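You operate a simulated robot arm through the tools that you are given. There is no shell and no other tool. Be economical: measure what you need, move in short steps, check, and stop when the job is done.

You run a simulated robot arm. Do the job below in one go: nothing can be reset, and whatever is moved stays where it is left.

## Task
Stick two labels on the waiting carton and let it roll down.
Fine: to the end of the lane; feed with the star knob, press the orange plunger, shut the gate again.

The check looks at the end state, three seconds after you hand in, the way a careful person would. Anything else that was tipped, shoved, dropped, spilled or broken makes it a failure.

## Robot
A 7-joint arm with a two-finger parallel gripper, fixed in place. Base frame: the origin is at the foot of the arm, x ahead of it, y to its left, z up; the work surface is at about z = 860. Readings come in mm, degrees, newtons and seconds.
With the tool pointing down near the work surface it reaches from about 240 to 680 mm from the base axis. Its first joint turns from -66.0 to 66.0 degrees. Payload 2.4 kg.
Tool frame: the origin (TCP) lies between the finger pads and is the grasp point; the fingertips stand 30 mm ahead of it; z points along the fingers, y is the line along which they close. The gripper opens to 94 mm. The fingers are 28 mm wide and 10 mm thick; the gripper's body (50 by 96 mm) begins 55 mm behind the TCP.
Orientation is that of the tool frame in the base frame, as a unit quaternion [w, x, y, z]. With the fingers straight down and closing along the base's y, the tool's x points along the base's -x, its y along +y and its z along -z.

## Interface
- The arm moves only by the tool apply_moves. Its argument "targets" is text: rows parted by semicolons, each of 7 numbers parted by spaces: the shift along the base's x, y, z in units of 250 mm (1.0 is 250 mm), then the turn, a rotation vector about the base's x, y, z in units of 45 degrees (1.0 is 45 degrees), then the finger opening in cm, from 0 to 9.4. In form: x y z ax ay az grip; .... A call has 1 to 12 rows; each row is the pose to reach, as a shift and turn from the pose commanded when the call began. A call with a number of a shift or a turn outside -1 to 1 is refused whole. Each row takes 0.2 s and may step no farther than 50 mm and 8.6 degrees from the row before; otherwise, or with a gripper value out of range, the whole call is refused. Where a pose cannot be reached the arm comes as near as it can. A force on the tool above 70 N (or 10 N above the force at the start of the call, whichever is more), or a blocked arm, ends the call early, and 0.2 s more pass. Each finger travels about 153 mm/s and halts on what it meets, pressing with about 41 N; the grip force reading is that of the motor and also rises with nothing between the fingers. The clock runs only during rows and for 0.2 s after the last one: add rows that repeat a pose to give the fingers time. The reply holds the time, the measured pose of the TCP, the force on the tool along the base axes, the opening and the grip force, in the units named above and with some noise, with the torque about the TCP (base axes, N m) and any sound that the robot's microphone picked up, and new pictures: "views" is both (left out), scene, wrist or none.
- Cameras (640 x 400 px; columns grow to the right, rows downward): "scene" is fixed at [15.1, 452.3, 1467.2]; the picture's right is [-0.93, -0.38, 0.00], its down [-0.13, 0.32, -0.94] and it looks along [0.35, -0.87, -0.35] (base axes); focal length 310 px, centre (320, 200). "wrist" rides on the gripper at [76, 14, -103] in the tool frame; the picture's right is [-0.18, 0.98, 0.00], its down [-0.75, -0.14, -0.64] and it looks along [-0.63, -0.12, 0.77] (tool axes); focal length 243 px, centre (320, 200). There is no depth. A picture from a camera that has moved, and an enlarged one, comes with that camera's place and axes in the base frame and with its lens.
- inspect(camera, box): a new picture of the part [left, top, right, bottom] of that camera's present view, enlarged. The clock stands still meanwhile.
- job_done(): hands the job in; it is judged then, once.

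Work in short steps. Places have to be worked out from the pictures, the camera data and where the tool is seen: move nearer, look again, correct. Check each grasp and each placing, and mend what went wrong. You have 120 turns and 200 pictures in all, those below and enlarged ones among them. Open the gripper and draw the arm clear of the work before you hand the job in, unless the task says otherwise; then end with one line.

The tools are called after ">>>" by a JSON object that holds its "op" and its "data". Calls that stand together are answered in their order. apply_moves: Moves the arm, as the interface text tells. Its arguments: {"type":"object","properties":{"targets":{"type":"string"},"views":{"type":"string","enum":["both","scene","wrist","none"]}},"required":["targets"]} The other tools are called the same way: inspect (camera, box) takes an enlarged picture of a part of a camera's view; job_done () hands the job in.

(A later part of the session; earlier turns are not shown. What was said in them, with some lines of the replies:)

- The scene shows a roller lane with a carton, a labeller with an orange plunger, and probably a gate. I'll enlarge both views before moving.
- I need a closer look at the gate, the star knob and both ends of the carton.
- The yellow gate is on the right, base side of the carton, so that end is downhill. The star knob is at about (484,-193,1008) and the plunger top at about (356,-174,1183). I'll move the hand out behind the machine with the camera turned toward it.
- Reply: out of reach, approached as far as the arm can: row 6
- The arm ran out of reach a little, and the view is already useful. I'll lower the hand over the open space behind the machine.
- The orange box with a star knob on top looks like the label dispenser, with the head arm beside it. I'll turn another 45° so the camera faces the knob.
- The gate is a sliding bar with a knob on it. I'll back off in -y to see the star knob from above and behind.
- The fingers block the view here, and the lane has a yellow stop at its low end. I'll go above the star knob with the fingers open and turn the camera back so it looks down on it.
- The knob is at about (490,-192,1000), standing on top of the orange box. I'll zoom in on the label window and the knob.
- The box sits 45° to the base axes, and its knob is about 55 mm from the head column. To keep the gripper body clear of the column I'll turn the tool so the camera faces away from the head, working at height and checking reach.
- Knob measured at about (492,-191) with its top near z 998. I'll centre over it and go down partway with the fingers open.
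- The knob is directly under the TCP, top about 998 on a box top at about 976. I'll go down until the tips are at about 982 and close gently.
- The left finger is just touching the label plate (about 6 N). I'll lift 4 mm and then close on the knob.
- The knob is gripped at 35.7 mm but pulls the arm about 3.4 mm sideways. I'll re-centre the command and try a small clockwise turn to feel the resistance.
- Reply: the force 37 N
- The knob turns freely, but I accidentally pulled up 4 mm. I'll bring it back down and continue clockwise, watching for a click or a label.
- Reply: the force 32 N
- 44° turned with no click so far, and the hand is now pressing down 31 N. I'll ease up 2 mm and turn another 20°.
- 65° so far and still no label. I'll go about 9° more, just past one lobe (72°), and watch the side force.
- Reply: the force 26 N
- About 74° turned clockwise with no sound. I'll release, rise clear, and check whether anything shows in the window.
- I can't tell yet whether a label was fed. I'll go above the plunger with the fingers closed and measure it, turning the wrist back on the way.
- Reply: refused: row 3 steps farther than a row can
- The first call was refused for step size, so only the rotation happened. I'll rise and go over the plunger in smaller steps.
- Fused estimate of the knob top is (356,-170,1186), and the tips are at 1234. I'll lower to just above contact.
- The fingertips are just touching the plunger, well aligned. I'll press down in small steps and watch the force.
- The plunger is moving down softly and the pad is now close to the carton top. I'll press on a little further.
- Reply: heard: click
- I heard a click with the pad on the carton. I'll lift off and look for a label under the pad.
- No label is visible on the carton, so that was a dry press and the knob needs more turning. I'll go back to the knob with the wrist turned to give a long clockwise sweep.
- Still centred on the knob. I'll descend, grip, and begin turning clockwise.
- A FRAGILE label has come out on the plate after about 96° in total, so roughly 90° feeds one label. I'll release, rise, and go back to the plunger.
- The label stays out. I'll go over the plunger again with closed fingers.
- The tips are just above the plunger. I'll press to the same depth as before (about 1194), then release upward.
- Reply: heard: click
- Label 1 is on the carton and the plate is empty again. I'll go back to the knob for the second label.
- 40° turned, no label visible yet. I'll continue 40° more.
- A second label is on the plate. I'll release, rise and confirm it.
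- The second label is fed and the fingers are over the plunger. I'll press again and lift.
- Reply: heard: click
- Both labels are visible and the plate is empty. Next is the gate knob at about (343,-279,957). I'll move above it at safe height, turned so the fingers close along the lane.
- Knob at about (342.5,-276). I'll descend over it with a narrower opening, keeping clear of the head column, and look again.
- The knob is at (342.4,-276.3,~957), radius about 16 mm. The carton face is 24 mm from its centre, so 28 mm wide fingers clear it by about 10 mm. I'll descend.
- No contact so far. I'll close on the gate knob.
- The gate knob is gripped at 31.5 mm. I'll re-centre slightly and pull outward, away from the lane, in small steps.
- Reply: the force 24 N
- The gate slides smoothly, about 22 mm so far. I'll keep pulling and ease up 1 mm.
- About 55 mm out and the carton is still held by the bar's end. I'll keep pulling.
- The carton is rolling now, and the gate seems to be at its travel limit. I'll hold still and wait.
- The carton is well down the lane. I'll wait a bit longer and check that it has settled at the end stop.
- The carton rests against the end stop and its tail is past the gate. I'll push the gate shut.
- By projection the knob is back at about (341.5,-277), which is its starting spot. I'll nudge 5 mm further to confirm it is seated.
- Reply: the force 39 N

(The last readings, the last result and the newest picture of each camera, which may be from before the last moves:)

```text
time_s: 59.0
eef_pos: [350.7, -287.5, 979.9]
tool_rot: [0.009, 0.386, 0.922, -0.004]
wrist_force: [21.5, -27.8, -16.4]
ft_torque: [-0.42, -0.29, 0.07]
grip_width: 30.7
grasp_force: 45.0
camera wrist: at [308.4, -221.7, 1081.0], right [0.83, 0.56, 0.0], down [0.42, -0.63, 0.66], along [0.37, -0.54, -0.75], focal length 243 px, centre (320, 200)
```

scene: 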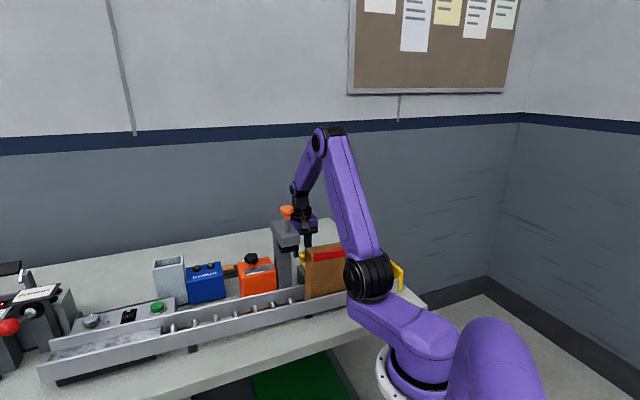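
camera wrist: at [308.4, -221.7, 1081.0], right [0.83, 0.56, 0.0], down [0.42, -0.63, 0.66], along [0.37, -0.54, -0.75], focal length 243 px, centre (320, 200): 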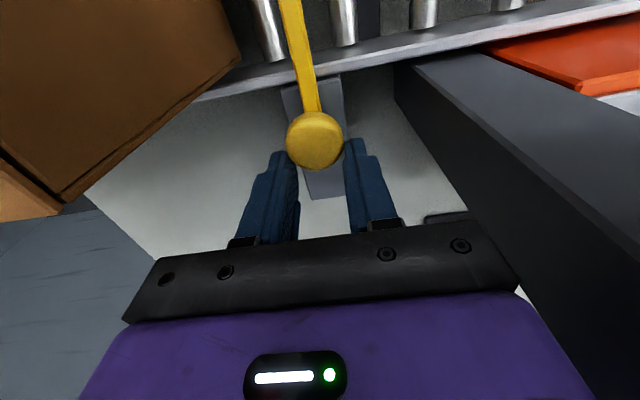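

The gate is hard against its stop (35 N). I'll relax, open the fingers and rise straight up.

>>> {"op": "apply_moves", "data": {"targets": "0.014 -0.014 0 0 0 0 2; 0.014 -0.014 0 0 0 0 4; 0.014 -0.014 0 0 0 0 5.5; 0.014 -0.014 0.1 0 0 0 5.5; 0.014 -0.014 0.28 0 0 0 5.5; 0.014 -0.014 0.46 0 0 0 5.5; 0.014 -0.014 0.64 0 0 0 5.5; 0.014 -0.014 0.82 0 0 0 5.5; 0.014 -0.014 1.0 0 0 0 5.5", "views": "both"}}

>>> {"op": "inspect", "data": {"camera": "scene", "box": [220, 200, 440, 340]}}

>>> {"op": "inspect", "data": {"camera": "wrist", "box": [80, 0, 440, 180]}}

```text
time_s: 61.0
eef_pos: [350.1, -284.5, 1230.7]
tool_rot: [0.001, 0.387, 0.922, 0.0]
wrist_force: [-0.3, 0.6, 0.5]
ft_torque: [0.0, -0.01, -0.03]
grip_width: 54.9
grasp_force: 0.1
camera wrist: at [309.2, -220.8, 1332.2], right [0.83, 0.56, 0.0], down [0.43, -0.64, 0.64], along [0.36, -0.53, -0.77], focal length 243 px, centre (320, 200)
```

scene: 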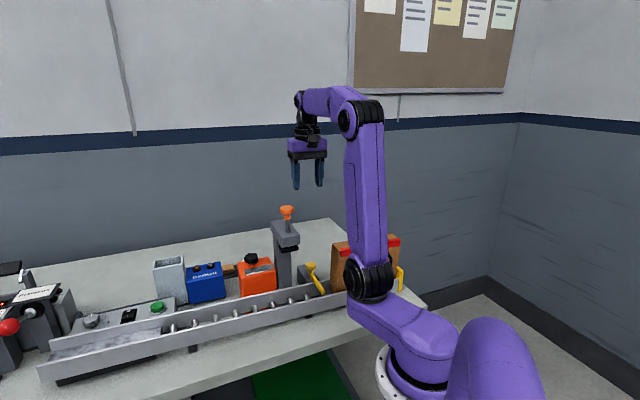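
wrist: 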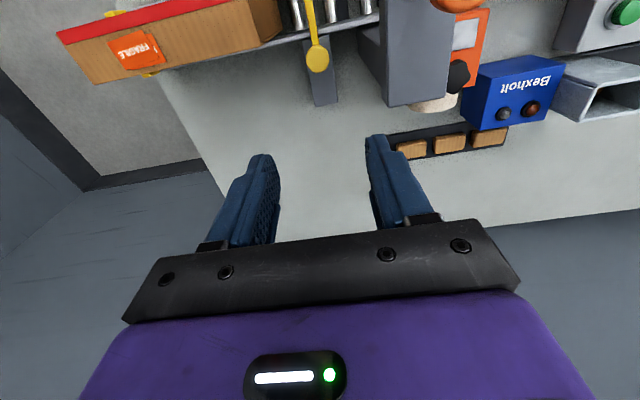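

```text
2.86 times, centred on (330, 270) of scene
camera zoom: at [15.1, 452.4, 1467.2], right [-0.93, -0.38, 0.0], down [-0.13, 0.32, -0.94], along [0.35, -0.87, -0.35], focal length 886 px, centre (291, 0)
```

zoom: 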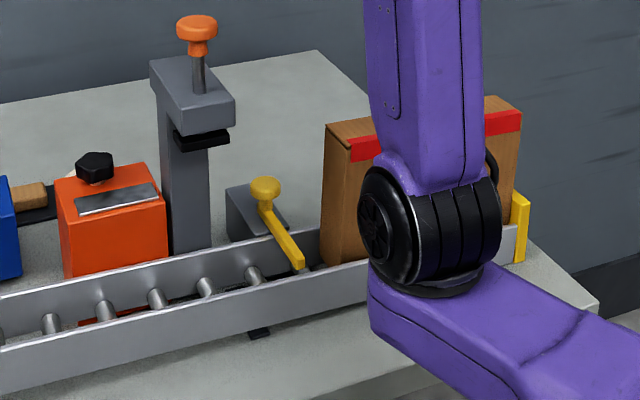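

```text
1.78 times, centred on (260, 90) of wrist
camera zoom: at [309.2, -220.8, 1332.2], right [0.83, 0.56, 0.0], down [0.43, -0.64, 0.64], along [0.36, -0.53, -0.77], focal length 431 px, centre (427, 396)
```

zoom: 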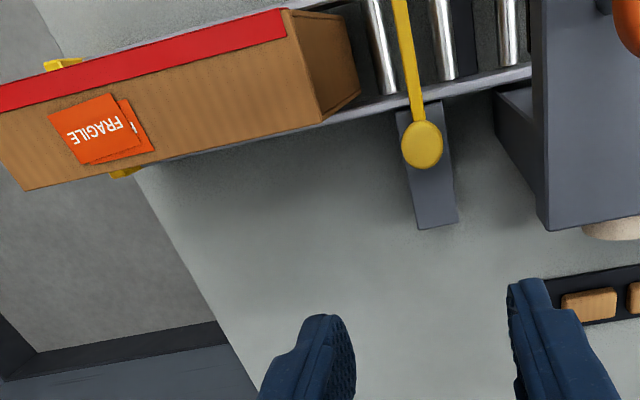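

The gate knob is back at its starting position, and the carton stands upright at the end stop with both labels on it. The plunger is up, the gripper is open and the arm is clear, so I'm handing in.

>>> {"op": "job_done", "data": {}}

```text
The job is handed in.
```

Two FRAGILE labels are on top of the carton, the second partly overlapping the first. The carton has rolled to the end stop, the gate is shut again, and nothing else was visibly disturbed; one extra plunger press early on, before any label had fed, stuck nothing.
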